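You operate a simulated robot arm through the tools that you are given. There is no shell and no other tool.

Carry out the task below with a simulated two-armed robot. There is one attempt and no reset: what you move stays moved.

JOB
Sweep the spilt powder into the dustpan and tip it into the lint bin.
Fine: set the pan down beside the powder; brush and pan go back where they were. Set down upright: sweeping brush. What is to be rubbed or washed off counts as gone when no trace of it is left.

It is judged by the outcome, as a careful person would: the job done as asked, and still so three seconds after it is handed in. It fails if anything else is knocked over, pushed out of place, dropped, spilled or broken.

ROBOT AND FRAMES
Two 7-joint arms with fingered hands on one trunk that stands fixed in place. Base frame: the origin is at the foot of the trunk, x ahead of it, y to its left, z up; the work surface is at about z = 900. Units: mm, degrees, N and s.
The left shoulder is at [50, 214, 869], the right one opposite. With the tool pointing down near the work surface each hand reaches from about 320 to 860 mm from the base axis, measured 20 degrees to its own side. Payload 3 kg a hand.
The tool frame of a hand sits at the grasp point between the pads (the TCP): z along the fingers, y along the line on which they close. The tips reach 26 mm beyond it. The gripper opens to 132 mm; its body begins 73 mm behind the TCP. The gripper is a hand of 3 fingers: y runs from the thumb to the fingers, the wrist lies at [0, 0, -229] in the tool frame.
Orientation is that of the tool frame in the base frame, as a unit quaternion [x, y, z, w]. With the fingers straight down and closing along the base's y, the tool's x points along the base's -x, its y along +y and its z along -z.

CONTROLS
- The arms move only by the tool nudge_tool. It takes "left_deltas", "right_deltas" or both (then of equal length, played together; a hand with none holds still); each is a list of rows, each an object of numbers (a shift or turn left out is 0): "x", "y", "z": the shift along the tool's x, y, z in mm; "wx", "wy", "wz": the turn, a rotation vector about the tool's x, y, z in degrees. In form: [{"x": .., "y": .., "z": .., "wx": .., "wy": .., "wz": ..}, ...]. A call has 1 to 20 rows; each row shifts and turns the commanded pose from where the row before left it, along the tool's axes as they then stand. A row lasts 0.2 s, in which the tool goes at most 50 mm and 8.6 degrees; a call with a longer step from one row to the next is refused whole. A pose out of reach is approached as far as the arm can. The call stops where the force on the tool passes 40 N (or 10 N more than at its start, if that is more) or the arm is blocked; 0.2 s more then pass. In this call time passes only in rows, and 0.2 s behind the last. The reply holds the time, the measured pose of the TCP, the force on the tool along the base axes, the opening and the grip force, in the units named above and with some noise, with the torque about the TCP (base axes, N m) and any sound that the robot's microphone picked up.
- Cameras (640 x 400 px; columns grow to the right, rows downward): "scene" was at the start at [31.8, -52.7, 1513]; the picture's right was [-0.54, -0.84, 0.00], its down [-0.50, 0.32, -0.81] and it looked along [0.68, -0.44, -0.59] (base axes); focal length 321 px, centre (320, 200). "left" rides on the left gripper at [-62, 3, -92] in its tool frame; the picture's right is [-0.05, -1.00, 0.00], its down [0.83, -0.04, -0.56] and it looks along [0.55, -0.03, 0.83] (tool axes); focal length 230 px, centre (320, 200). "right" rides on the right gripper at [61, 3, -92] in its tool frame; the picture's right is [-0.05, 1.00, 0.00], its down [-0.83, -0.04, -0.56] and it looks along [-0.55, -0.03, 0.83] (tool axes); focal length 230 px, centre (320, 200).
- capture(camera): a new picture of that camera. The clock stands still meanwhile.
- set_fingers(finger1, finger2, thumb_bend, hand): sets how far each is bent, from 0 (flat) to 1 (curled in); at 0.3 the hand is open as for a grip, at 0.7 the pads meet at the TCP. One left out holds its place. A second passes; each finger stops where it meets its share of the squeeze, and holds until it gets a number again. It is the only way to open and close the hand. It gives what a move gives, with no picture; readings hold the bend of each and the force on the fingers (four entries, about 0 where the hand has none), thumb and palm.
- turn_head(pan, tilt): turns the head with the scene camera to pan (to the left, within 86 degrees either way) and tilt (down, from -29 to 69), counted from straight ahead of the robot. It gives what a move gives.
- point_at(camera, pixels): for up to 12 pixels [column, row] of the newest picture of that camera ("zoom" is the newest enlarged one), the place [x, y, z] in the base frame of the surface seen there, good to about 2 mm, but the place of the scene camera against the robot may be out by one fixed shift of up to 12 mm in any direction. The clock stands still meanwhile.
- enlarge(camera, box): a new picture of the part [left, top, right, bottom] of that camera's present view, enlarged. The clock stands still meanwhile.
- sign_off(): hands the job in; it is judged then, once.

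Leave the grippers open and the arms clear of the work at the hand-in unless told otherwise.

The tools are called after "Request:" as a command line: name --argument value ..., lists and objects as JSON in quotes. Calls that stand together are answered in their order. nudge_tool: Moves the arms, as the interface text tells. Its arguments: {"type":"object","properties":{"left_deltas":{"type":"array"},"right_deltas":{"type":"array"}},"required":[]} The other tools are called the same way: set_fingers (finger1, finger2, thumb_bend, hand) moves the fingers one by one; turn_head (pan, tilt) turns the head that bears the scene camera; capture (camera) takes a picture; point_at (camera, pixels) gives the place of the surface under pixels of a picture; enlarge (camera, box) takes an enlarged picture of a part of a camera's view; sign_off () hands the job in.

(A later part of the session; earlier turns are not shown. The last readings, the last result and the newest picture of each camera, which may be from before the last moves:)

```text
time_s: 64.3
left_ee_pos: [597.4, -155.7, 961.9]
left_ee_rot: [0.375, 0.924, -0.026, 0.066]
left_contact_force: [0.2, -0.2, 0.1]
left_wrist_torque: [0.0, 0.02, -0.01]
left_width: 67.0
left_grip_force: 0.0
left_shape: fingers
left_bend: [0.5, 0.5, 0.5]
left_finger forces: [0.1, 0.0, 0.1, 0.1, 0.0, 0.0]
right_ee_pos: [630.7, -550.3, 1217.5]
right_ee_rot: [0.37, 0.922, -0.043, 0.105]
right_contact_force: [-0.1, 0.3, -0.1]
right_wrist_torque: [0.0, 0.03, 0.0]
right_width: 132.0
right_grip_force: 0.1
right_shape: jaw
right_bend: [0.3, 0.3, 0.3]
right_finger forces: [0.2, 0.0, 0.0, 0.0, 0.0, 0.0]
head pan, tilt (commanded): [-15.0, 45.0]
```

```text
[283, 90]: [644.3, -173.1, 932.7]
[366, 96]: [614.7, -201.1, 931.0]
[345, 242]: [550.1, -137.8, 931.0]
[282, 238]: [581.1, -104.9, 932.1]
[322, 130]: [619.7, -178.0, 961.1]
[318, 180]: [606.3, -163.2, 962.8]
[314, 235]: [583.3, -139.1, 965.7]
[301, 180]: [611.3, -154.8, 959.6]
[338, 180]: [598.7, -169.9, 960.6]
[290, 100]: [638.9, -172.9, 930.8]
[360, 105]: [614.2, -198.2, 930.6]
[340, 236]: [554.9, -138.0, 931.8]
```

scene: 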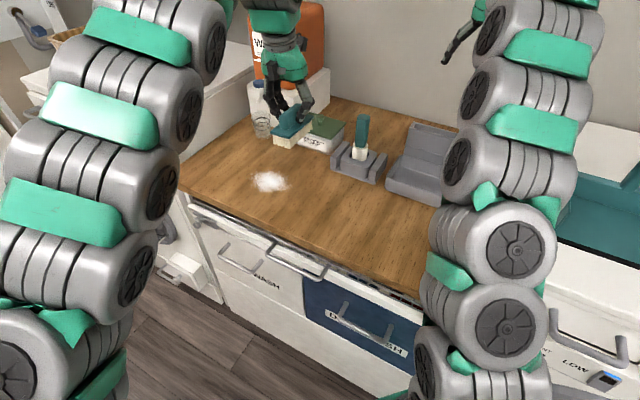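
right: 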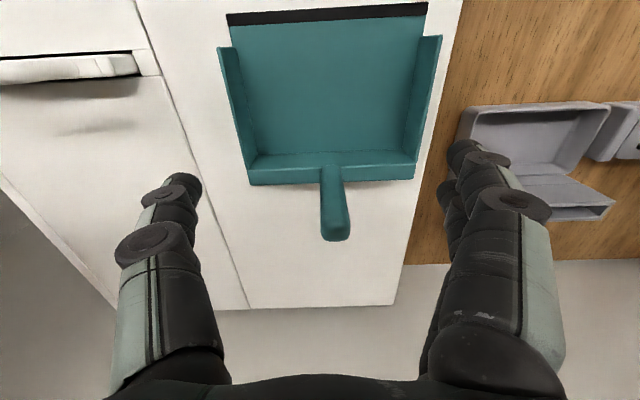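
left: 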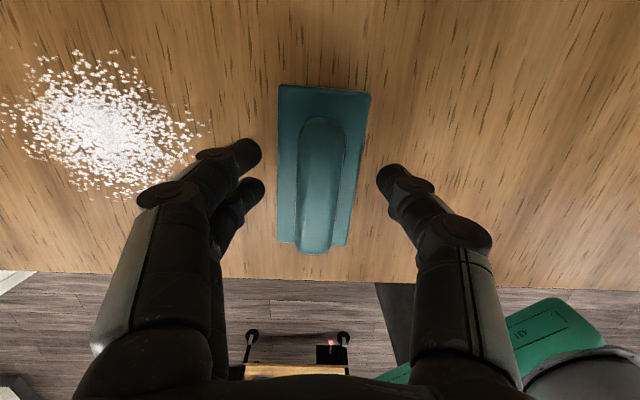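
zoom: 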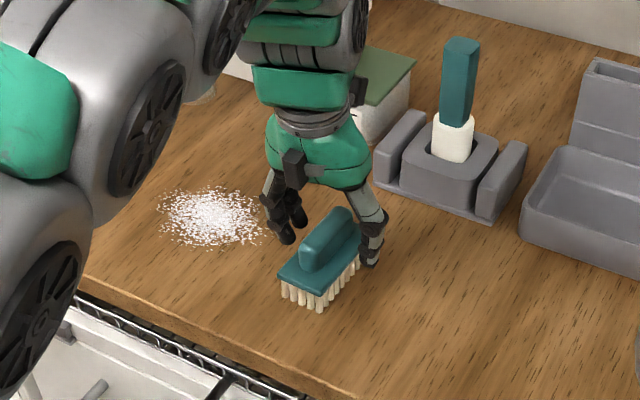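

Brush centre (597.6,-154.2), hand at (597.2,-155.7). I reduce the lean to about 5°, centre by +1.4 mm and lower by 3.5 mm for a deeper hold, then close.

Request:
nudge_tool --left_deltas '[{"wy": 3.1}, {"y": 1.4, "x": 0.5}, {"z": 1.7, "x": 0.1}, {"z": 1.7, "x": 0.1}, {"x": 0}]'

Request:
set_fingers --hand "left" --finger1 0.6 --finger2 0.6 --thumb_bend 0.6

Request:
set_fingers --hand "left" --finger1 0.85 --finger2 0.85 --thumb_bend 0.85

Request:
capture --camera "left"

```text
time_s: 65.5
left_ee_pos: [598.8, -154.2, 959.6]
left_ee_rot: [0.376, 0.925, -0.015, 0.04]
left_contact_force: [0.1, 0.1, -0.1]
left_wrist_torque: [0.01, -0.01, 0.02]
left_width: 67.3
left_grip_force: 0.1
left_shape: fingers
left_bend: [0.5, 0.5, 0.5]
left_finger forces: [0.0, 0.1, 0.0, 0.1, 0.0, 0.0]
right_ee_pos: [632.2, -551.7, 1217.8]
right_ee_rot: [0.37, 0.922, -0.043, 0.105]
right_contact_force: [1.3, -0.4, -0.4]
right_wrist_torque: [-0.01, 0.02, 0.02]
right_width: 132.0
right_grip_force: 0.0
right_shape: jaw
right_bend: [0.3, 0.3, 0.3]
right_finger forces: [0.0, 0.0, 0.1, 0.1, 0.1, 0.0]
head pan, tilt (commanded): [-15.0, 45.0]
```

```text
time_s: 66.5
left_ee_pos: [598.7, -155.3, 960.3]
left_ee_rot: [0.375, 0.926, -0.016, 0.042]
left_contact_force: [0.5, -0.8, 2.1]
left_wrist_torque: [0.02, -0.01, -0.03]
left_width: 43.6
left_grip_force: 3.7
left_shape: fingers
left_bend: [0.58, 0.56, 0.58]
left_finger forces: [1.4, 2.4, 0.1, 0.0, 3.4, 0.0]
right_ee_pos: [630.5, -551.0, 1217.1]
right_ee_rot: [0.37, 0.922, -0.043, 0.105]
right_contact_force: [0.5, -0.2, 0.2]
right_wrist_torque: [0.01, -0.02, -0.01]
right_width: 131.9
right_grip_force: 0.0
right_shape: jaw
right_bend: [0.3, 0.3, 0.3]
right_finger forces: [0.1, 0.1, 0.0, 0.1, 0.0, 0.0]
head pan, tilt (commanded): [-15.0, 45.0]
```

```text
time_s: 67.5
left_ee_pos: [598.6, -155.0, 960.1]
left_ee_rot: [0.376, 0.926, -0.017, 0.041]
left_contact_force: [-1.5, -1.2, 20.5]
left_wrist_torque: [0.02, -0.04, -0.13]
left_width: 32.2
left_grip_force: 30.4
left_shape: fingers
left_bend: [0.61, 0.64, 0.65]
left_finger forces: [10.0, 23.9, 0.1, 0.0, 26.5, 0.0]
right_ee_pos: [630.5, -550.4, 1217.7]
right_ee_rot: [0.37, 0.922, -0.043, 0.104]
right_contact_force: [1.0, 0.0, -0.1]
right_wrist_torque: [0.01, -0.01, -0.01]
right_width: 131.8
right_grip_force: 0.2
right_shape: jaw
right_bend: [0.3, 0.3, 0.3]
right_finger forces: [0.0, 0.1, 0.1, 0.0, 0.0, 0.1]
head pan, tilt (commanded): [-15.0, 45.0]
```

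```text
taken
```

left: 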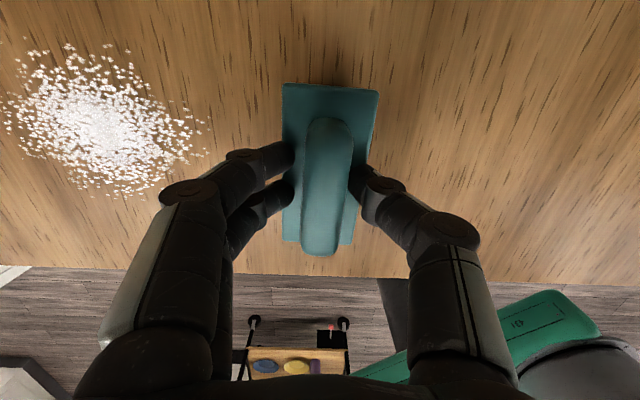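

The tips pressed onto the slab (20 N upward), so it's too deep while closing. I open again, rise 4 mm, pre-close narrower, and then lower and squeeze.

Request:
set_fingers --hand "left" --finger1 0.5 --finger2 0.5 --thumb_bend 0.5

Request:
nudge_tool --left_deltas '[{"z": -2.5}, {"z": -2.5}, {"x": 0}]'

Request:
set_fingers --hand "left" --finger1 0.59 --finger2 0.59 --thumb_bend 0.59

Request:
capture --camera "left"

Request:
point_at --camera "left" --pixels '[[287, 90], [370, 96], [350, 240], [288, 236], [324, 130], [322, 180], [318, 235]]'

```text
time_s: 68.5
left_ee_pos: [598.5, -154.4, 959.4]
left_ee_rot: [0.376, 0.926, -0.016, 0.042]
left_contact_force: [-0.4, 0.0, 15.6]
left_wrist_torque: [-0.32, 0.28, -0.03]
left_width: 62.0
left_grip_force: 7.5
left_shape: fingers
left_bend: [0.5, 0.5, 0.53]
left_finger forces: [0.0, 0.1, 0.0, 0.1, 16.2, 0.0]
right_ee_pos: [630.5, -551.2, 1217.7]
right_ee_rot: [0.37, 0.922, -0.043, 0.105]
right_contact_force: [0.6, -1.0, 0.0]
right_wrist_torque: [0.01, 0.01, -0.01]
right_width: 131.9
right_grip_force: 0.0
right_shape: jaw
right_bend: [0.3, 0.3, 0.3]
right_finger forces: [0.0, 0.1, 0.1, 0.1, 0.0, 0.0]
head pan, tilt (commanded): [-15.0, 45.0]
```

```text
time_s: 69.3
left_ee_pos: [597.7, -154.0, 966.0]
left_ee_rot: [0.376, 0.926, -0.015, 0.041]
left_contact_force: [0.0, -0.3, -0.1]
left_wrist_torque: [0.02, -0.04, 0.01]
left_width: 66.9
left_grip_force: 0.0
left_shape: fingers
left_bend: [0.5, 0.5, 0.5]
left_finger forces: [0.0, 0.0, 0.1, 0.0, 0.0, 0.0]
right_ee_pos: [631.1, -550.1, 1218.5]
right_ee_rot: [0.37, 0.922, -0.043, 0.105]
right_contact_force: [0.0, -0.9, -0.2]
right_wrist_torque: [-0.03, 0.0, 0.01]
right_width: 131.9
right_grip_force: 0.0
right_shape: jaw
right_bend: [0.3, 0.3, 0.3]
right_finger forces: [0.0, 0.1, 0.0, 0.1, 0.0, 0.1]
head pan, tilt (commanded): [-15.0, 45.0]
```

```text
time_s: 70.3
left_ee_pos: [598.4, -154.8, 965.1]
left_ee_rot: [0.376, 0.926, -0.016, 0.041]
left_contact_force: [1.2, -0.3, 0.1]
left_wrist_torque: [-0.01, 0.02, 0.01]
left_width: 38.6
left_grip_force: 0.1
left_shape: fingers
left_bend: [0.59, 0.59, 0.59]
left_finger forces: [0.1, 0.0, 0.0, 0.0, 0.0, 0.0]
right_ee_pos: [631.5, -551.1, 1217.6]
right_ee_rot: [0.37, 0.922, -0.043, 0.104]
right_contact_force: [0.5, -0.1, -0.1]
right_wrist_torque: [0.01, 0.03, -0.03]
right_width: 131.9
right_grip_force: 0.3
right_shape: jaw
right_bend: [0.3, 0.3, 0.3]
right_finger forces: [0.0, 0.0, 0.0, 0.0, 0.1, 0.0]
head pan, tilt (commanded): [-15.0, 45.0]
```

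```text
taken
```

left: 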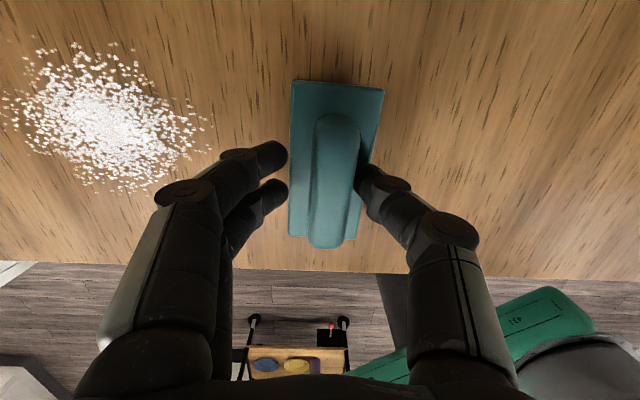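

```text
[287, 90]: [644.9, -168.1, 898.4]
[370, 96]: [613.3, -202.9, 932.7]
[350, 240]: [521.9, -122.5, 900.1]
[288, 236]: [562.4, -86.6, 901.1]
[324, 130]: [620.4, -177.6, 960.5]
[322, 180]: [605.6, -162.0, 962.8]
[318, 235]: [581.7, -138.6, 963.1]
```

The brush shifted a few mm toward the thumb. I re-measure its corners.

Request:
point_at --camera "left" --pixels '[[296, 87], [378, 95], [354, 236], [292, 232], [330, 125], [331, 180], [326, 235], [345, 180], [316, 180]]'

```text
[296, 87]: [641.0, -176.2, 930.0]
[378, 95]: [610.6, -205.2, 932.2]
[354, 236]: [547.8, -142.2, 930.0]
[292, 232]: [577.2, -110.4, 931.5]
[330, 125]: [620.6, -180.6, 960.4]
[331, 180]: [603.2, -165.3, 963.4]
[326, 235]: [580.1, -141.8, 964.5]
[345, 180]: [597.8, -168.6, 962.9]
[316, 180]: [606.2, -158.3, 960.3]
```

Brush centre is now (594.2,-158.5). I shift y −5.5 mm, yaw 1.3°, then lower 3.5 mm watching for contact.

Request:
nudge_tool --left_deltas '[{"y": -5.5, "wz": 1.3}, {"x": 0}]'

Request:
nudge_tool --left_deltas '[{"z": 2, "x": 0.2}, {"z": 1.5, "x": 0.1}, {"x": 0}]'

Request:
set_fingers --hand "left" --finger1 0.62 --finger2 0.62 --thumb_bend 0.62

```text
time_s: 70.9
left_ee_pos: [593.6, -157.2, 966.3]
left_ee_rot: [0.386, 0.922, -0.015, 0.041]
left_contact_force: [-0.4, 0.5, -0.2]
left_wrist_torque: [0.01, 0.01, -0.01]
left_width: 38.8
left_grip_force: 0.1
left_shape: fingers
left_bend: [0.59, 0.59, 0.59]
left_finger forces: [0.0, 0.1, 0.0, 0.0, 0.1, 0.0]
right_ee_pos: [630.9, -551.4, 1217.3]
right_ee_rot: [0.37, 0.922, -0.042, 0.105]
right_contact_force: [-0.3, 0.6, 0.3]
right_wrist_torque: [0.02, 0.0, -0.02]
right_width: 132.1
right_grip_force: 0.0
right_shape: jaw
right_bend: [0.3, 0.3, 0.3]
right_finger forces: [0.0, 0.1, 0.0, 0.1, 0.0, 0.0]
head pan, tilt (commanded): [-15.0, 45.0]
```

```text
time_s: 71.7
left_ee_pos: [593.8, -159.0, 961.9]
left_ee_rot: [0.386, 0.921, -0.015, 0.042]
left_contact_force: [-0.1, 3.4, 11.8]
left_wrist_torque: [0.37, -0.08, 0.05]
left_width: 38.6
left_grip_force: 6.2
left_shape: fingers
left_bend: [0.59, 0.61, 0.59]
left_finger forces: [0.0, 11.2, 0.0, 0.0, 1.0, 0.1]
right_ee_pos: [631.1, -551.1, 1218.3]
right_ee_rot: [0.37, 0.922, -0.043, 0.105]
right_contact_force: [0.3, -0.1, 0.7]
right_wrist_torque: [0.0, 0.0, -0.01]
right_width: 131.8
right_grip_force: 0.1
right_shape: jaw
right_bend: [0.3, 0.3, 0.3]
right_finger forces: [0.1, 0.0, 0.0, 0.1, 0.1, 0.0]
head pan, tilt (commanded): [-15.0, 45.0]
```

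```text
time_s: 72.7
left_ee_pos: [594.1, -158.9, 960.6]
left_ee_rot: [0.386, 0.922, -0.016, 0.041]
left_contact_force: [4.2, 4.2, 14.2]
left_wrist_torque: [0.4, -0.28, 0.0]
left_width: 32.7
left_grip_force: 8.4
left_shape: fingers
left_bend: [0.6, 0.62, 0.62]
left_finger forces: [1.8, 13.2, 0.0, 0.0, 1.4, 0.0]
right_ee_pos: [631.1, -550.6, 1217.6]
right_ee_rot: [0.37, 0.922, -0.042, 0.105]
right_contact_force: [-0.2, 0.0, 0.0]
right_wrist_torque: [-0.05, -0.02, 0.02]
right_width: 131.7
right_grip_force: 0.0
right_shape: jaw
right_bend: [0.3, 0.3, 0.3]
right_finger forces: [0.0, 0.0, 0.0, 0.0, 0.0, 0.0]
head pan, tilt (commanded): [-15.0, 45.0]
```

Finger 2's tip touches the slab at this height. I rise 2.5 mm and squeeze.

Request:
nudge_tool --left_deltas '[{"z": -2.5, "x": -0.2}, {"x": 0}]'

Request:
set_fingers --hand "left" --finger1 0.85 --finger2 0.85 --thumb_bend 0.85

Request:
capture --camera "left"

```text
time_s: 73.3
left_ee_pos: [594.2, -158.6, 963.7]
left_ee_rot: [0.386, 0.921, -0.016, 0.04]
left_contact_force: [0.6, -0.8, -0.3]
left_wrist_torque: [-0.01, -0.04, 0.0]
left_width: 29.3
left_grip_force: 0.4
left_shape: fingers
left_bend: [0.62, 0.62, 0.62]
left_finger forces: [0.0, 0.0, 0.0, 0.1, 0.3, 0.0]
right_ee_pos: [632.3, -550.8, 1217.1]
right_ee_rot: [0.37, 0.922, -0.043, 0.105]
right_contact_force: [-0.1, -0.5, -0.2]
right_wrist_torque: [0.0, -0.04, -0.05]
right_width: 131.8
right_grip_force: 0.1
right_shape: jaw
right_bend: [0.3, 0.3, 0.3]
right_finger forces: [0.0, 0.0, 0.0, 0.0, 0.1, 0.0]
head pan, tilt (commanded): [-15.0, 45.0]
```

```text
time_s: 74.3
left_ee_pos: [593.9, -158.1, 963.5]
left_ee_rot: [0.386, 0.921, -0.015, 0.041]
left_contact_force: [0.4, -0.1, 0.2]
left_wrist_torque: [-0.02, -0.03, 0.03]
left_width: 19.9
left_grip_force: 23.6
left_shape: fingers
left_bend: [0.68, 0.68, 0.68]
left_finger forces: [11.1, 11.0, 0.0, 0.0, 25.0, 0.0]
right_ee_pos: [631.5, -551.3, 1217.3]
right_ee_rot: [0.37, 0.922, -0.044, 0.106]
right_contact_force: [0.1, -0.2, 0.3]
right_wrist_torque: [0.0, -0.01, 0.0]
right_width: 132.1
right_grip_force: 0.1
right_shape: jaw
right_bend: [0.3, 0.3, 0.3]
right_finger forces: [0.0, 0.0, 0.0, 0.0, 0.0, 0.0]
head pan, tilt (commanded): [-15.0, 45.0]
```

```text
taken
```

left: 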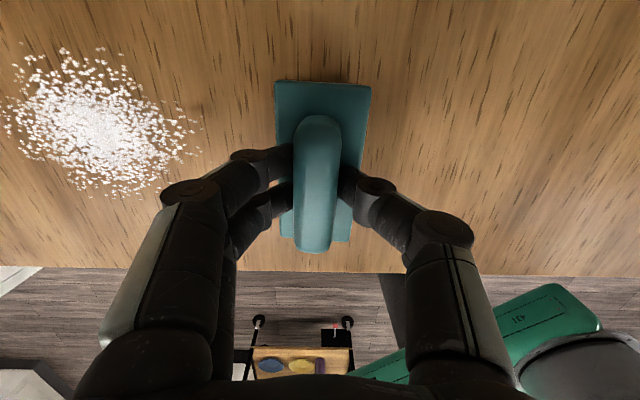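

Now the grip is balanced (11+11 vs 25 N, all bends 0.68). I lift the brush 25 mm and carry it over to hover just left of the powder at about (748,60), low over the counter.

Request:
nudge_tool --left_deltas '[{"x": -1.1, "z": -12.5}, {"x": -1.1, "z": -12.5}, {"x": 6.7, "y": 37.5, "z": -0.6}, {"x": 6.7, "y": 37.5, "z": -0.6}, {"x": 6.7, "y": 37.5, "z": -0.6}, {"x": 6.7, "y": 37.5, "z": -0.6}, {"x": 6.7, "y": 37.5, "z": -0.6}, {"x": 6.7, "y": 37.5, "z": -0.6}, {"x": 6.7, "y": 37.5, "z": -0.6}, {"x": 0}]'

Request:
capture --camera "left"

Request:
capture --camera "scene"

```text
time_s: 76.5
left_ee_pos: [747.2, 59.0, 989.8]
left_ee_rot: [0.386, 0.921, -0.015, 0.042]
left_contact_force: [-0.1, -0.1, -1.1]
left_wrist_torque: [-0.01, 0.02, -0.03]
left_width: 20.0
left_grip_force: 22.6
left_shape: fingers
left_bend: [0.68, 0.68, 0.68]
left_finger forces: [11.1, 11.0, 0.1, 0.1, 24.8, 0.0]
right_ee_pos: [630.8, -550.5, 1218.9]
right_ee_rot: [0.37, 0.922, -0.042, 0.105]
right_contact_force: [-0.2, 0.0, 0.3]
right_wrist_torque: [-0.04, 0.03, -0.03]
right_width: 132.0
right_grip_force: 0.0
right_shape: jaw
right_bend: [0.3, 0.3, 0.3]
right_finger forces: [0.0, 0.1, 0.0, 0.0, 0.1, 0.0]
head pan, tilt (commanded): [-15.0, 45.0]
```

```text
taken
```

left: 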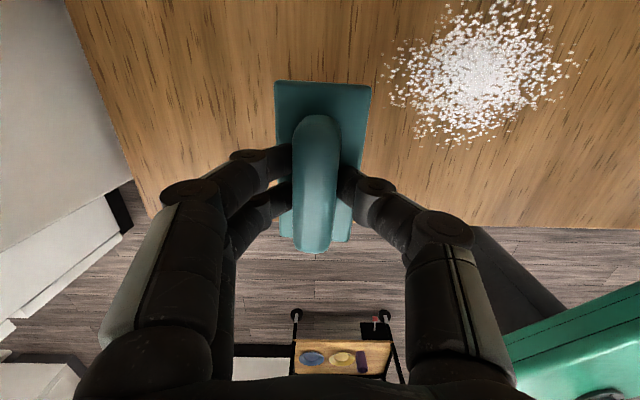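

```text
taken
```

scene: 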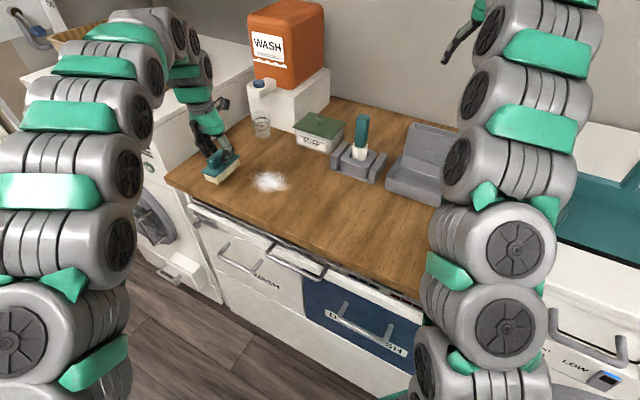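

The brush hovers safely. The right arm reached further than I'd computed, so I test whether a fully vertical hand also works over the bin (wy +13).

Request:
nudge_tool --right_deltas '[{"wy": 6.5}, {"wy": 6.5}, {"z": 20}, {"z": 20}, {"x": 0}]'

```text
time_s: 77.7
left_ee_pos: [748.7, 58.4, 990.1]
left_ee_rot: [0.387, 0.921, -0.015, 0.042]
left_contact_force: [0.0, 0.1, -0.6]
left_wrist_torque: [0.0, 0.01, -0.03]
left_width: 20.0
left_grip_force: 23.6
left_shape: fingers
left_bend: [0.68, 0.68, 0.68]
left_finger forces: [11.1, 11.0, 0.0, 0.0, 24.6, 0.0]
right_ee_pos: [609.8, -548.6, 1167.0]
right_ee_rot: [0.372, 0.926, -0.023, 0.052]
right_contact_force: [0.0, -0.4, 0.9]
right_wrist_torque: [0.0, 0.0, 0.0]
right_width: 132.1
right_grip_force: 0.2
right_shape: jaw
right_bend: [0.3, 0.3, 0.3]
right_finger forces: [0.0, 0.0, 0.0, 0.0, 0.0, 0.0]
right hand out of reach, approached as far as the arm can: row 1, 2
head pan, tilt (commanded): [-15.0, 45.0]
```

Vertical isn't reachable there, but a 6–13° lean is, which is enough: the pan itself can lean that much while entering over the bin. For a firmer hold against the pan's forward weight I'd rather close the hand front-to-back on the handle (yaw 136°). I return above the handle, level the hand, and test that yaw.

Request:
nudge_tool --right_deltas '[{"x": 13.2, "y": -34.2, "z": -9.9}, {"x": 13.2, "y": -34.2, "z": -9.9}, {"x": 13.2, "y": -34.2, "z": -9.9}, {"x": 13.2, "y": -34.2, "z": -9.9}, {"x": 13.2, "y": -34.2, "z": -9.9}, {"x": 13.2, "y": -34.2, "z": -9.9}, {"x": 13.2, "y": -34.2, "z": -9.9}, {"x": 13.2, "y": -34.2, "z": -9.9}, {"x": 13.2, "y": -34.2, "z": -9.9}, {"wy": 6.5}, {"x": 0}]'

Request:
nudge_tool --right_deltas '[{"wz": -8.18}, {"wz": -8.18}, {"wz": -8.18}, {"wz": -8.18}, {"wz": -8.18}, {"wz": -8.18}, {"wz": -8.18}, {"wz": -8.18}, {"wz": -8.18}, {"wz": -8.18}, {"wz": -8.18}, {"x": 0}]'

Request:
capture --camera "right"

```text
time_s: 80.1
left_ee_pos: [746.8, 59.5, 989.3]
left_ee_rot: [0.387, 0.921, -0.015, 0.042]
left_contact_force: [0.3, -0.2, -0.5]
left_wrist_torque: [-0.03, 0.01, 0.02]
left_width: 20.1
left_grip_force: 23.2
left_shape: fingers
left_bend: [0.68, 0.68, 0.68]
left_finger forces: [11.0, 11.1, 0.0, 0.0, 24.8, 0.0]
right_ee_pos: [295.9, -680.5, 1225.7]
right_ee_rot: [0.372, 0.928, -0.002, 0.0]
right_contact_force: [-0.3, -0.2, 0.1]
right_wrist_torque: [-0.01, 0.03, 0.03]
right_width: 132.2
right_grip_force: 0.0
right_shape: jaw
right_bend: [0.3, 0.3, 0.3]
right_finger forces: [0.1, 0.0, 0.1, 0.1, 0.1, 0.0]
right hand out of reach, approached as far as the arm can: row 10
head pan, tilt (commanded): [-15.0, 45.0]
```

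```text
time_s: 82.7
left_ee_pos: [747.1, 58.9, 990.0]
left_ee_rot: [0.386, 0.921, -0.015, 0.041]
left_contact_force: [-0.9, -0.3, -1.0]
left_wrist_torque: [-0.01, 0.01, -0.02]
left_width: 19.9
left_grip_force: 23.3
left_shape: fingers
left_bend: [0.68, 0.67, 0.68]
left_finger forces: [11.1, 11.1, 0.0, 0.0, 24.7, 0.1]
right_ee_pos: [298.4, -629.6, 1175.5]
right_ee_rot: [-0.392, 0.92, -0.001, -0.001]
right_contact_force: [0.6, -0.3, 0.1]
right_wrist_torque: [-0.01, 0.06, -0.02]
right_width: 131.8
right_grip_force: 0.2
right_shape: jaw
right_bend: [0.3, 0.3, 0.3]
right_finger forces: [0.0, 0.0, 0.0, 0.0, 0.0, 0.0]
right hand out of reach, approached as far as the arm can: row 9, 10, 11
head pan, tilt (commanded): [-15.0, 45.0]
```

```text
taken
```

right: 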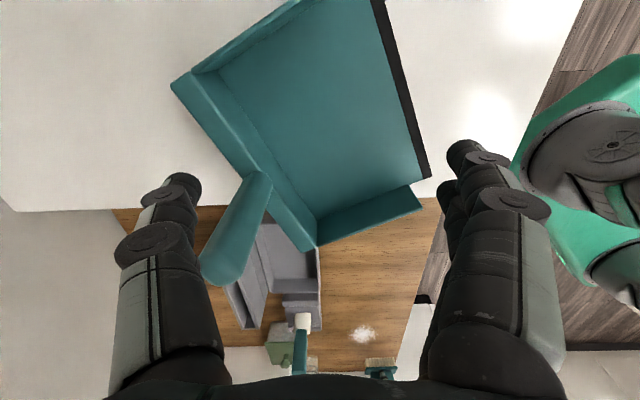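

The wrist ran out of range at this yaw and the hand came to (298,-630,1175), near the handle. No force was felt; I check the pan hasn't moved.

Request:
point_at --camera "right" --pixels '[[222, 262], [215, 275], [232, 255], [373, 3], [428, 176], [258, 185], [190, 80], [315, 245]]'

Request:
turn_head --pan -55 --tilt 35

Request:
capture --camera "scene"

```text
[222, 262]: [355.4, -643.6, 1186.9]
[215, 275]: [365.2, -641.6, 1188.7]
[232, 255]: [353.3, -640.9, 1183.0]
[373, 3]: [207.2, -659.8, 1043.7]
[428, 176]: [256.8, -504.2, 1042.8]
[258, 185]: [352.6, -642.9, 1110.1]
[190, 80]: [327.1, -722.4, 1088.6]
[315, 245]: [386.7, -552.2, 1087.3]
```

```text
time_s: 83.8
left_ee_pos: [747.2, 58.6, 990.7]
left_ee_rot: [0.386, 0.921, -0.016, 0.041]
left_contact_force: [0.1, 0.5, -0.2]
left_wrist_torque: [-0.01, -0.02, -0.04]
left_width: 20.1
left_grip_force: 23.3
left_shape: fingers
left_bend: [0.68, 0.67, 0.68]
left_finger forces: [11.2, 11.1, 0.0, 0.0, 24.7, 0.0]
right_ee_pos: [297.0, -630.5, 1176.4]
right_ee_rot: [-0.391, 0.92, -0.002, -0.001]
right_contact_force: [0.8, 0.8, -0.6]
right_wrist_torque: [0.0, -0.04, -0.04]
right_width: 132.0
right_grip_force: 0.1
right_shape: jaw
right_bend: [0.3, 0.3, 0.3]
right_finger forces: [0.0, 0.1, 0.0, 0.0, 0.0, 0.1]
head pan, tilt (commanded): [-55.0, 35.0]
```

```text
taken
```

scene: 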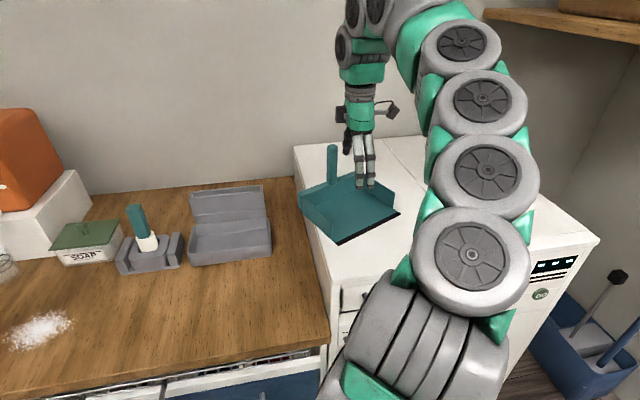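

My hand dragged the handle: the pan is still flat on the dryer but now turned about 26° with its handle near (366,-640). Nothing else is touched, and I know its original place precisely (handle at (304.7,-683.5), lip (133,-648)–(263,-511)), so I'll return it there at the end. Now I back the hand off safely: turn clockwise (thumb moves away from the handle), then rise.

Request:
nudge_tool --right_deltas '[{"wz": 8}, {"wz": 8}, {"wz": 8, "z": -8}, {"wz": 8, "z": -10}, {"wz": 8, "z": -10}, {"z": -15}, {"z": -15}, {"x": 0}]'

Request:
capture --camera "right"

Request:
enlarge --camera "scene" --box '[270, 120, 430, 260]'

```text
time_s: 85.6
left_ee_pos: [747.9, 57.7, 988.9]
left_ee_rot: [0.386, 0.921, -0.015, 0.042]
left_contact_force: [-0.7, -0.1, -0.5]
left_wrist_torque: [0.03, 0.0, 0.01]
left_width: 19.9
left_grip_force: 23.8
left_shape: fingers
left_bend: [0.68, 0.67, 0.68]
left_finger forces: [11.2, 11.0, 0.0, 0.1, 24.6, 0.0]
right_ee_pos: [296.4, -630.6, 1233.3]
right_ee_rot: [-0.054, 0.999, 0.0, -0.001]
right_contact_force: [0.2, 0.1, -0.3]
right_wrist_torque: [0.03, -0.02, -0.01]
right_width: 132.1
right_grip_force: 0.1
right_shape: jaw
right_bend: [0.3, 0.3, 0.3]
right_finger forces: [0.0, 0.1, 0.1, 0.0, 0.0, 0.1]
head pan, tilt (commanded): [-55.0, 35.0]
```

```text
taken
```

right: 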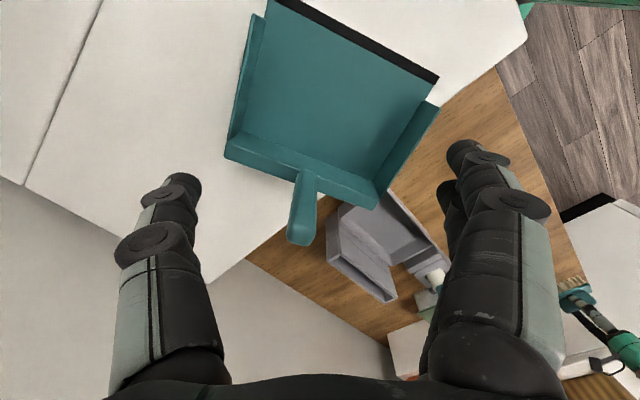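

```text
2.86 times, centred on (350, 190) of scene
```

zoom: 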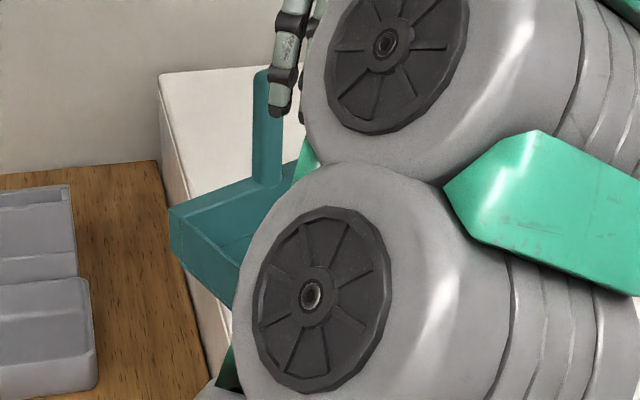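

Clear now at z≈1233. I measure the pan's current pose from this view.

Request:
point_at --camera "right" --pixels '[[275, 5], [436, 78], [300, 238], [292, 225], [313, 228], [303, 210], [297, 195], [315, 195], [228, 155], [372, 203], [320, 100], [306, 175]]'

Request:
enlarge --camera "right" --box '[260, 150, 360, 260]'

```text
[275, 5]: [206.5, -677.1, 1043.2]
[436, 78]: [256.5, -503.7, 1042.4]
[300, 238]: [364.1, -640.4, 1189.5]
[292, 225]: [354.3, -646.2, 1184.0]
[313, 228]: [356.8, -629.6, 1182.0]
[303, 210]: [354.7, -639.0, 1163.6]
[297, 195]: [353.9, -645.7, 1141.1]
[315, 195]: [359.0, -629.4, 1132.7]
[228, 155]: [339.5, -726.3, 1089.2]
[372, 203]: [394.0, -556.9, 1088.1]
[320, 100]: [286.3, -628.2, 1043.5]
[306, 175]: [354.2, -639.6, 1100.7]
```

```text
3.64 times, centred on (310, 205) of right
```

zoom: 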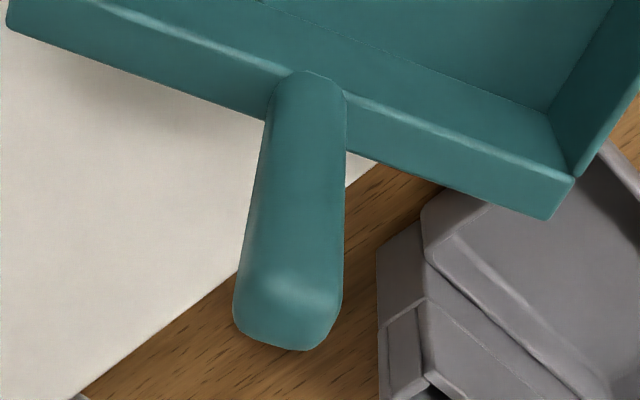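

Handle is at about (366,-643), rounded square, top 1189; pan's lip direction is now 72°. I turn the hand to yaw 72° (closing along the lip direction), and centre it above the handle.

Request:
nudge_tool --right_deltas '[{"wz": 8}, {"wz": 8}, {"wz": 8}, {"x": -35, "y": 4.7}, {"x": -35, "y": 4.7}, {"x": 0}]'

Request:
capture --camera "right"

```text
time_s: 87.0
left_ee_pos: [747.9, 58.9, 989.1]
left_ee_rot: [0.386, 0.921, -0.015, 0.042]
left_contact_force: [0.9, -0.2, -0.2]
left_wrist_torque: [0.01, -0.01, 0.02]
left_width: 19.8
left_grip_force: 23.1
left_shape: fingers
left_bend: [0.68, 0.67, 0.68]
left_finger forces: [11.1, 11.1, 0.1, 0.0, 24.4, 0.1]
right_ee_pos: [367.1, -642.4, 1229.4]
right_ee_rot: [0.155, 0.988, -0.001, 0.0]
right_contact_force: [0.0, -0.3, -0.5]
right_wrist_torque: [-0.01, -0.05, 0.02]
right_width: 131.8
right_grip_force: 0.0
right_shape: jaw
right_bend: [0.3, 0.3, 0.3]
right_finger forces: [0.0, 0.0, 0.0, 0.0, 0.1, 0.0]
right hand out of reach, approached as far as the arm can: row 5
head pan, tilt (commanded): [-55.0, 35.0]
```

```text
taken
```

right: 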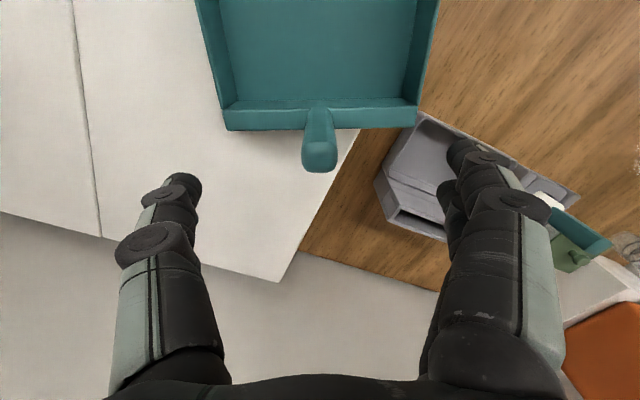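

The handle (col ≈320) is centred between thumb and fingers. I descend 55 mm and check.

Request:
nudge_tool --right_deltas '[{"z": 14}, {"z": 14}, {"z": 14}, {"z": 13}, {"x": 0}]'

Request:
capture --camera "right"

Request:
point_at --camera "right" --pixels '[[318, 185], [303, 185], [333, 185], [318, 140], [305, 140], [331, 140]]'

```text
time_s: 88.2
left_ee_pos: [747.9, 58.9, 989.4]
left_ee_rot: [0.386, 0.922, -0.015, 0.041]
left_contact_force: [-0.1, -0.4, -1.5]
left_wrist_torque: [0.03, 0.0, 0.01]
left_width: 20.0
left_grip_force: 23.3
left_shape: fingers
left_bend: [0.68, 0.67, 0.68]
left_finger forces: [11.2, 11.2, 0.1, 0.1, 24.3, 0.1]
right_ee_pos: [366.7, -640.7, 1171.4]
right_ee_rot: [0.153, 0.988, -0.001, -0.001]
right_contact_force: [-0.7, 0.8, -0.7]
right_wrist_torque: [-0.02, 0.02, 0.01]
right_width: 131.7
right_grip_force: 0.1
right_shape: jaw
right_bend: [0.3, 0.3, 0.3]
right_finger forces: [0.0, 0.0, 0.0, 0.0, 0.0, 0.0]
head pan, tilt (commanded): [-55.0, 35.0]
```

```text
taken
```

right: 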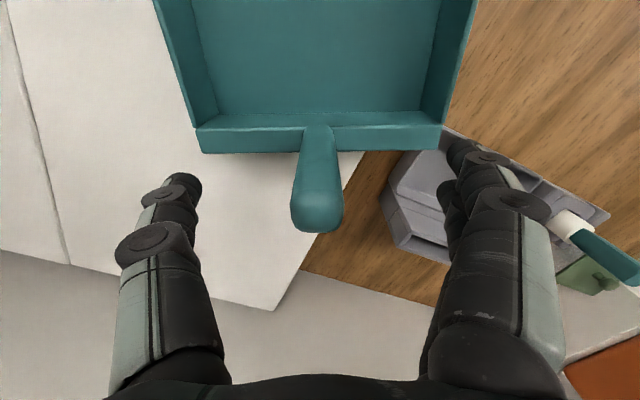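

```text
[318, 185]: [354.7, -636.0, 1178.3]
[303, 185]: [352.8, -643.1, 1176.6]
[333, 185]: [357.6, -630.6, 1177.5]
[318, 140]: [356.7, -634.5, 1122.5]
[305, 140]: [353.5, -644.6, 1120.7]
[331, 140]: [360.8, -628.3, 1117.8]
```

Handle centre ≈ (367,-641), exactly under the hand. I descend to z≈1131 and close.

Request:
nudge_tool --right_deltas '[{"z": 13.5}, {"z": 13.5}, {"z": 13.5}, {"x": 0}]'

Request:
set_fingers --hand "right" --finger1 0.6 --finger2 0.6 --thumb_bend 0.6

Request:
set_fingers --hand "right" --finger1 0.9 --finger2 0.9 --thumb_bend 0.9

Request:
capture --camera "right"

```text
time_s: 89.2
left_ee_pos: [747.1, 58.8, 989.0]
left_ee_rot: [0.386, 0.922, -0.015, 0.042]
left_contact_force: [-0.1, -0.1, -0.5]
left_wrist_torque: [0.0, -0.02, -0.01]
left_width: 20.2
left_grip_force: 23.8
left_shape: fingers
left_bend: [0.68, 0.67, 0.68]
left_finger forces: [11.1, 11.0, 0.0, 0.0, 24.4, 0.0]
right_ee_pos: [365.8, -642.2, 1130.0]
right_ee_rot: [0.154, 0.988, -0.001, 0.001]
right_contact_force: [0.6, -0.5, -0.2]
right_wrist_torque: [-0.04, -0.03, -0.02]
right_width: 132.0
right_grip_force: 0.1
right_shape: jaw
right_bend: [0.3, 0.3, 0.3]
right_finger forces: [0.0, 0.0, 0.0, 0.0, 0.0, 0.0]
head pan, tilt (commanded): [-55.0, 35.0]
```

```text
time_s: 90.2
left_ee_pos: [747.3, 56.7, 989.7]
left_ee_rot: [0.386, 0.921, -0.016, 0.041]
left_contact_force: [-0.3, 0.3, -1.2]
left_wrist_torque: [-0.02, 0.02, 0.0]
left_width: 19.9
left_grip_force: 22.8
left_shape: fingers
left_bend: [0.68, 0.67, 0.68]
left_finger forces: [11.2, 11.1, 0.1, 0.0, 24.4, 0.1]
right_ee_pos: [365.2, -642.1, 1130.2]
right_ee_rot: [0.153, 0.988, 0.0, 0.0]
right_contact_force: [0.5, 0.6, -0.3]
right_wrist_torque: [-0.02, 0.01, 0.0]
right_width: 35.5
right_grip_force: 0.1
right_shape: fingers
right_bend: [0.6, 0.6, 0.6]
right_finger forces: [0.0, 0.1, 0.1, 0.0, 0.1, 0.0]
head pan, tilt (commanded): [-55.0, 35.0]
```

```text
time_s: 91.2
left_ee_pos: [746.9, 58.5, 990.4]
left_ee_rot: [0.387, 0.921, -0.016, 0.041]
left_contact_force: [-1.1, -0.3, -1.1]
left_wrist_torque: [0.0, -0.02, 0.01]
left_width: 19.9
left_grip_force: 23.4
left_shape: fingers
left_bend: [0.68, 0.67, 0.68]
left_finger forces: [11.1, 11.2, 0.1, 0.0, 24.4, 0.0]
right_ee_pos: [366.3, -641.0, 1130.9]
right_ee_rot: [0.154, 0.988, -0.001, -0.001]
right_contact_force: [0.0, 0.8, -0.9]
right_wrist_torque: [0.22, -0.06, -0.05]
right_width: 22.4
right_grip_force: 21.6
right_shape: fingers
right_bend: [0.66, 0.67, 0.66]
right_finger forces: [11.1, 10.9, 0.0, 0.1, 21.5, 0.0]
head pan, tilt (commanded): [-55.0, 35.0]
```

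```text
taken
```

right: 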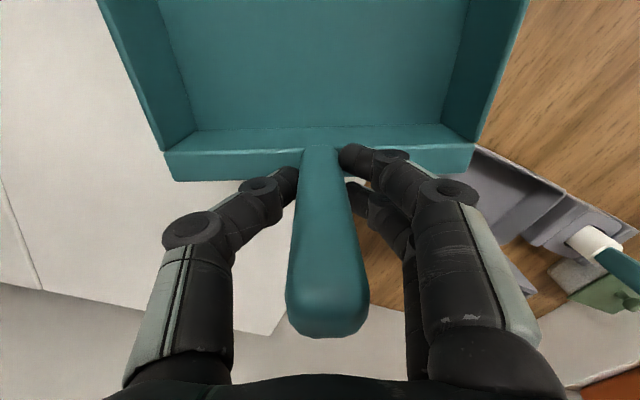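

Gripped evenly (22 mm, ~22 N). I lift 20 mm and check for droop.

Request:
nudge_tool --right_deltas '[{"z": -5}, {"z": -5}, {"z": -5}, {"z": -5}, {"x": 0}]'

Request:
capture --camera "right"

Request:
point_at --camera "right" --pixels '[[320, 110], [320, 60], [320, 10], [210, 20], [440, 20], [180, 165], [460, 155], [325, 325], [230, 110], [430, 110]]'

Request:
capture --camera "scene"

```text
time_s: 92.4
left_ee_pos: [747.2, 58.0, 989.4]
left_ee_rot: [0.387, 0.921, -0.016, 0.041]
left_contact_force: [0.0, -0.5, -0.3]
left_wrist_torque: [0.0, -0.02, 0.02]
left_width: 19.9
left_grip_force: 23.4
left_shape: fingers
left_bend: [0.68, 0.67, 0.68]
left_finger forces: [11.2, 11.1, 0.0, 0.0, 24.4, 0.0]
right_ee_pos: [367.2, -642.1, 1151.3]
right_ee_rot: [0.153, 0.988, -0.001, -0.001]
right_contact_force: [-0.2, -0.8, -1.5]
right_wrist_torque: [0.06, -0.03, -0.02]
right_width: 22.1
right_grip_force: 22.1
right_shape: fingers
right_bend: [0.65, 0.68, 0.68]
right_finger forces: [11.1, 13.0, 0.1, 0.0, 19.0, 0.0]
head pan, tilt (commanded): [-55.0, 35.0]
```

```text
taken
```

right: 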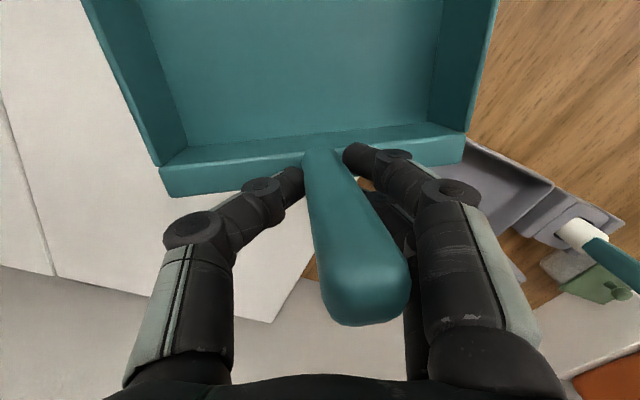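

```text
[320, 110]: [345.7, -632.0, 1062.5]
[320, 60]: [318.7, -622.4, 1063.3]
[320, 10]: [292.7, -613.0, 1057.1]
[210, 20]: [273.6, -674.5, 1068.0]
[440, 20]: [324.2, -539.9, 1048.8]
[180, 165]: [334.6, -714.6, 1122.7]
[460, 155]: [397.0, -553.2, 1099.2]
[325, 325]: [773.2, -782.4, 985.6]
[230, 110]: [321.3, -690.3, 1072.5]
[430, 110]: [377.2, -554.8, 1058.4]
```

```text
taken
```

scene: 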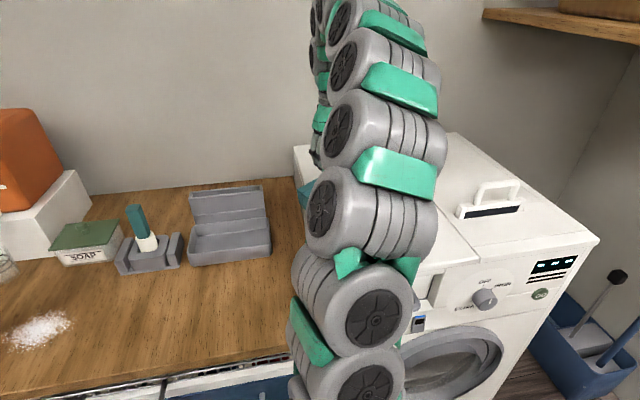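

The pan has rolled about 8° and drooped about 5° in the pinch. I wait a second and measure again to see whether that's stable.

Request:
nudge_tool --right_deltas '[{"x": 0}, {"x": 0}, {"x": 0}, {"x": 0}, {"x": 0}]'

Request:
capture --camera "right"

Request:
point_at --camera "right" --pixels '[[320, 110], [320, 60], [320, 10], [210, 20], [440, 20], [180, 165], [460, 155], [365, 310], [230, 110], [430, 110], [330, 170], [350, 250]]'

```text
time_s: 93.6
left_ee_pos: [747.0, 57.6, 990.0]
left_ee_rot: [0.386, 0.922, -0.015, 0.041]
left_contact_force: [-0.3, -0.7, -0.8]
left_wrist_torque: [0.01, 0.01, -0.04]
left_width: 20.1
left_grip_force: 23.3
left_shape: fingers
left_bend: [0.68, 0.67, 0.68]
left_finger forces: [11.2, 11.1, 0.0, 0.0, 24.4, 0.1]
right_ee_pos: [368.1, -641.0, 1150.7]
right_ee_rot: [0.155, 0.988, -0.001, -0.002]
right_contact_force: [0.2, -0.8, -2.6]
right_wrist_torque: [0.05, -0.06, -0.02]
right_width: 22.1
right_grip_force: 21.5
right_shape: fingers
right_bend: [0.65, 0.68, 0.68]
right_finger forces: [11.2, 12.9, 0.0, 0.0, 18.9, 0.0]
head pan, tilt (commanded): [-55.0, 35.0]
```

```text
taken
```

right: 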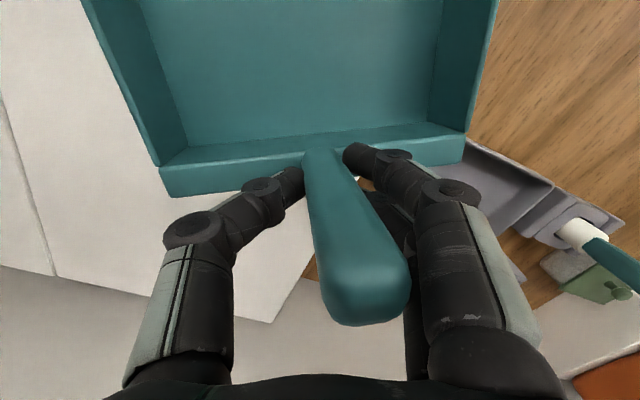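

```text
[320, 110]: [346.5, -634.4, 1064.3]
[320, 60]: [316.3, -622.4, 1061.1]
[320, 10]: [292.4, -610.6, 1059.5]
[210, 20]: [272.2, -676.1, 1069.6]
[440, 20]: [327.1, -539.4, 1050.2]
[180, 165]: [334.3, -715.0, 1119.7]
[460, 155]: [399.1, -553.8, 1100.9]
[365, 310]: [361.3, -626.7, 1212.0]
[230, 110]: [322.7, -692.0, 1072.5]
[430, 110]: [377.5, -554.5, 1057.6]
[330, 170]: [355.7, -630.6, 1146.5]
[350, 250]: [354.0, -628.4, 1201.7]
```

It's stable: roll 7°, droop 5.7°. I compensate by counter-rotating the hand (wx −7, wy +5.6) while lifting 20 mm more, so the pan itself is level.

Request:
nudge_tool --right_deltas '[{"z": -10}, {"z": -10}, {"wx": -3.5, "wy": 2.82}, {"wx": -3.5, "wy": 2.82}, {"x": 0}]'

Request:
capture --camera "right"

Request:
point_at --camera "right" --pixels '[[320, 110], [320, 60], [320, 10], [210, 20], [440, 20], [180, 165], [460, 155], [365, 310], [230, 110], [430, 110], [330, 170], [350, 250]]'

```text
time_s: 94.8
left_ee_pos: [747.7, 59.2, 990.4]
left_ee_rot: [0.386, 0.921, -0.015, 0.042]
left_contact_force: [0.0, 0.4, -0.9]
left_wrist_torque: [0.02, -0.01, -0.01]
left_width: 20.0
left_grip_force: 23.1
left_shape: fingers
left_bend: [0.68, 0.67, 0.68]
left_finger forces: [11.2, 11.1, 0.1, 0.0, 24.5, 0.0]
right_ee_pos: [367.3, -641.0, 1169.4]
right_ee_rot: [0.153, 0.985, 0.068, -0.04]
right_contact_force: [-1.1, 0.3, -3.6]
right_wrist_torque: [-0.02, -0.11, 0.01]
right_width: 21.2
right_grip_force: 21.2
right_shape: fingers
right_bend: [0.63, 0.67, 0.69]
right_finger forces: [12.4, 10.2, 0.0, 0.0, 20.3, 0.1]
head pan, tilt (commanded): [-55.0, 35.0]
```

```text
taken
```

right: 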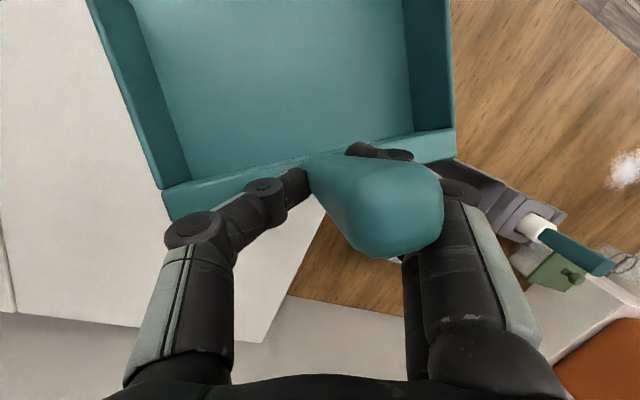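

```text
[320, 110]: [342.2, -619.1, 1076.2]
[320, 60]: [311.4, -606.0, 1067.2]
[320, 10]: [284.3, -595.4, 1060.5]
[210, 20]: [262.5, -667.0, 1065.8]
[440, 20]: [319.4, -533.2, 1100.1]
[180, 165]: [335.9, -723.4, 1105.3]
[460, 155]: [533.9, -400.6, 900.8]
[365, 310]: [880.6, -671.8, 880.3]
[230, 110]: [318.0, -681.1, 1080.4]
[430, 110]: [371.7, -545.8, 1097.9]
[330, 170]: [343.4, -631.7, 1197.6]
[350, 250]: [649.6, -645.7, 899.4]
```

The droop is growing (14° now), so pinching the handle along this axis is too weak. I set the pan back down on the dryer: undo the counter-rotation and lower about 38 mm, shifting it slightly back onto the dryer.

Request:
nudge_tool --right_deltas '[{"wx": 3.5, "wy": -2.82}, {"wx": 3.5, "wy": -2.82}, {"x": 12, "y": -12}, {"x": 12, "y": -12}, {"z": 9}, {"z": 9}, {"z": 8}, {"z": 6}, {"x": 0}]'

Request:
capture --camera "right"

```text
time_s: 96.8
left_ee_pos: [746.9, 58.6, 991.0]
left_ee_rot: [0.386, 0.921, -0.015, 0.041]
left_contact_force: [-0.7, -1.6, -0.8]
left_wrist_torque: [-0.02, 0.01, 0.02]
left_width: 20.0
left_grip_force: 22.9
left_shape: fingers
left_bend: [0.68, 0.67, 0.68]
left_finger forces: [11.2, 11.1, 0.1, 0.1, 24.5, 0.1]
right_ee_pos: [336.1, -657.3, 1139.2]
right_ee_rot: [0.154, 0.988, 0.0, 0.0]
right_contact_force: [1.4, -0.4, 0.2]
right_wrist_torque: [0.29, 0.12, -0.03]
right_width: 21.3
right_grip_force: 21.3
right_shape: fingers
right_bend: [0.66, 0.66, 0.69]
right_finger forces: [12.9, 9.9, 0.0, 0.0, 20.2, 0.0]
head pan, tilt (commanded): [-55.0, 35.0]
```

```text
taken
```

right: 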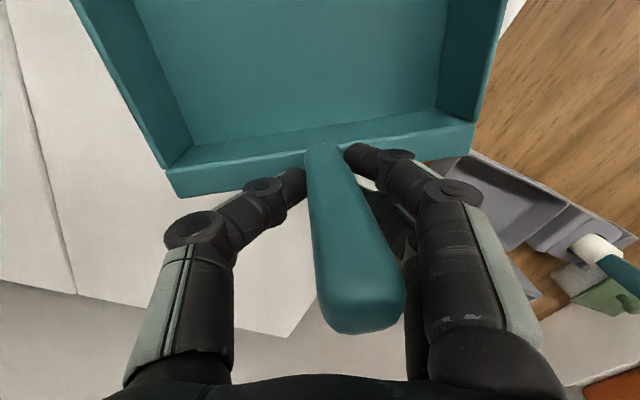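

Pan is nearly flat again. I lower the last 8 mm gently.

Request:
nudge_tool --right_deltas '[{"z": 4}, {"z": 4}, {"x": 0}]'

Request:
nudge_tool --right_deltas '[{"z": 2}, {"x": 0}]'

Request:
point_at --camera "right" --pixels '[[320, 110], [320, 60], [320, 10], [210, 20], [440, 20], [180, 175], [460, 150]]'

```text
time_s: 97.6
left_ee_pos: [747.0, 58.6, 990.0]
left_ee_rot: [0.385, 0.922, -0.015, 0.042]
left_contact_force: [-0.8, 0.0, -0.3]
left_wrist_torque: [-0.02, -0.03, 0.02]
left_width: 20.0
left_grip_force: 23.0
left_shape: fingers
left_bend: [0.68, 0.67, 0.68]
left_finger forces: [11.2, 11.1, 0.0, 0.0, 24.5, 0.0]
right_ee_pos: [337.0, -658.2, 1131.2]
right_ee_rot: [0.154, 0.988, -0.001, 0.0]
right_contact_force: [0.1, -1.2, 1.3]
right_wrist_torque: [0.35, 0.05, 0.03]
right_width: 21.1
right_grip_force: 21.3
right_shape: fingers
right_bend: [0.67, 0.67, 0.68]
right_finger forces: [12.0, 10.3, 0.0, 0.0, 21.1, 0.0]
head pan, tilt (commanded): [-55.0, 35.0]
```

```text
time_s: 98.2
left_ee_pos: [746.8, 58.2, 989.5]
left_ee_rot: [0.386, 0.921, -0.015, 0.042]
left_contact_force: [1.0, 1.0, -0.9]
left_wrist_torque: [-0.01, 0.02, -0.02]
left_width: 19.6
left_grip_force: 23.3
left_shape: fingers
left_bend: [0.68, 0.67, 0.68]
left_finger forces: [11.3, 11.1, 0.1, 0.1, 24.5, 0.0]
right_ee_pos: [337.6, -657.0, 1128.3]
right_ee_rot: [0.155, 0.988, -0.001, 0.0]
right_contact_force: [0.3, -2.2, 2.3]
right_wrist_torque: [0.32, 0.04, 0.04]
right_width: 21.1
right_grip_force: 21.8
right_shape: fingers
right_bend: [0.68, 0.67, 0.68]
right_finger forces: [11.7, 10.6, 0.1, 0.0, 21.3, 0.0]
head pan, tilt (commanded): [-55.0, 35.0]
```

```text
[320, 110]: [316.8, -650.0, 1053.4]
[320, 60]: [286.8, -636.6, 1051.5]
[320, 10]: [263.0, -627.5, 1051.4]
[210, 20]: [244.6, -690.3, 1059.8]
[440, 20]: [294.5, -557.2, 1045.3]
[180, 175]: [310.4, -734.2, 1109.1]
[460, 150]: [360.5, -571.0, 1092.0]
```

Light contact (2.3 N). I take a fresh picture to check how flat the pan sits.

Request:
capture --camera "right"

Request:
point_at --camera "right" --pixels '[[320, 110], [320, 60], [320, 10], [210, 20], [440, 20], [180, 175], [460, 150], [360, 310]]'

```text
taken
```

right: 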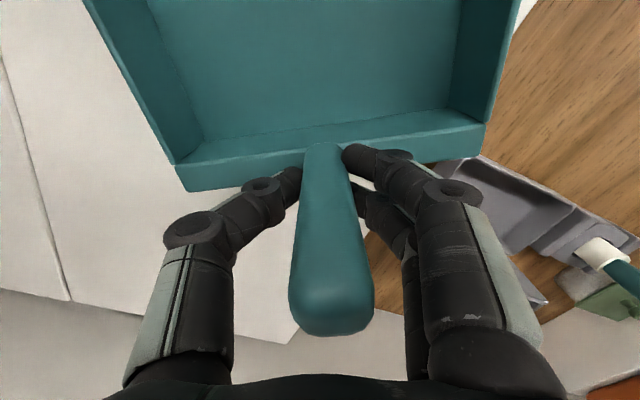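

```text
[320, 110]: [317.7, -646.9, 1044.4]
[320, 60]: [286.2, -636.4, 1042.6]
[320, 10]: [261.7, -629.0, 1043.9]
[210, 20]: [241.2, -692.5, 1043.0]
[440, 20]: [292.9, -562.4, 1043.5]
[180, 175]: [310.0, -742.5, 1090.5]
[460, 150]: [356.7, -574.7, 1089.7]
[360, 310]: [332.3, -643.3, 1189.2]
```

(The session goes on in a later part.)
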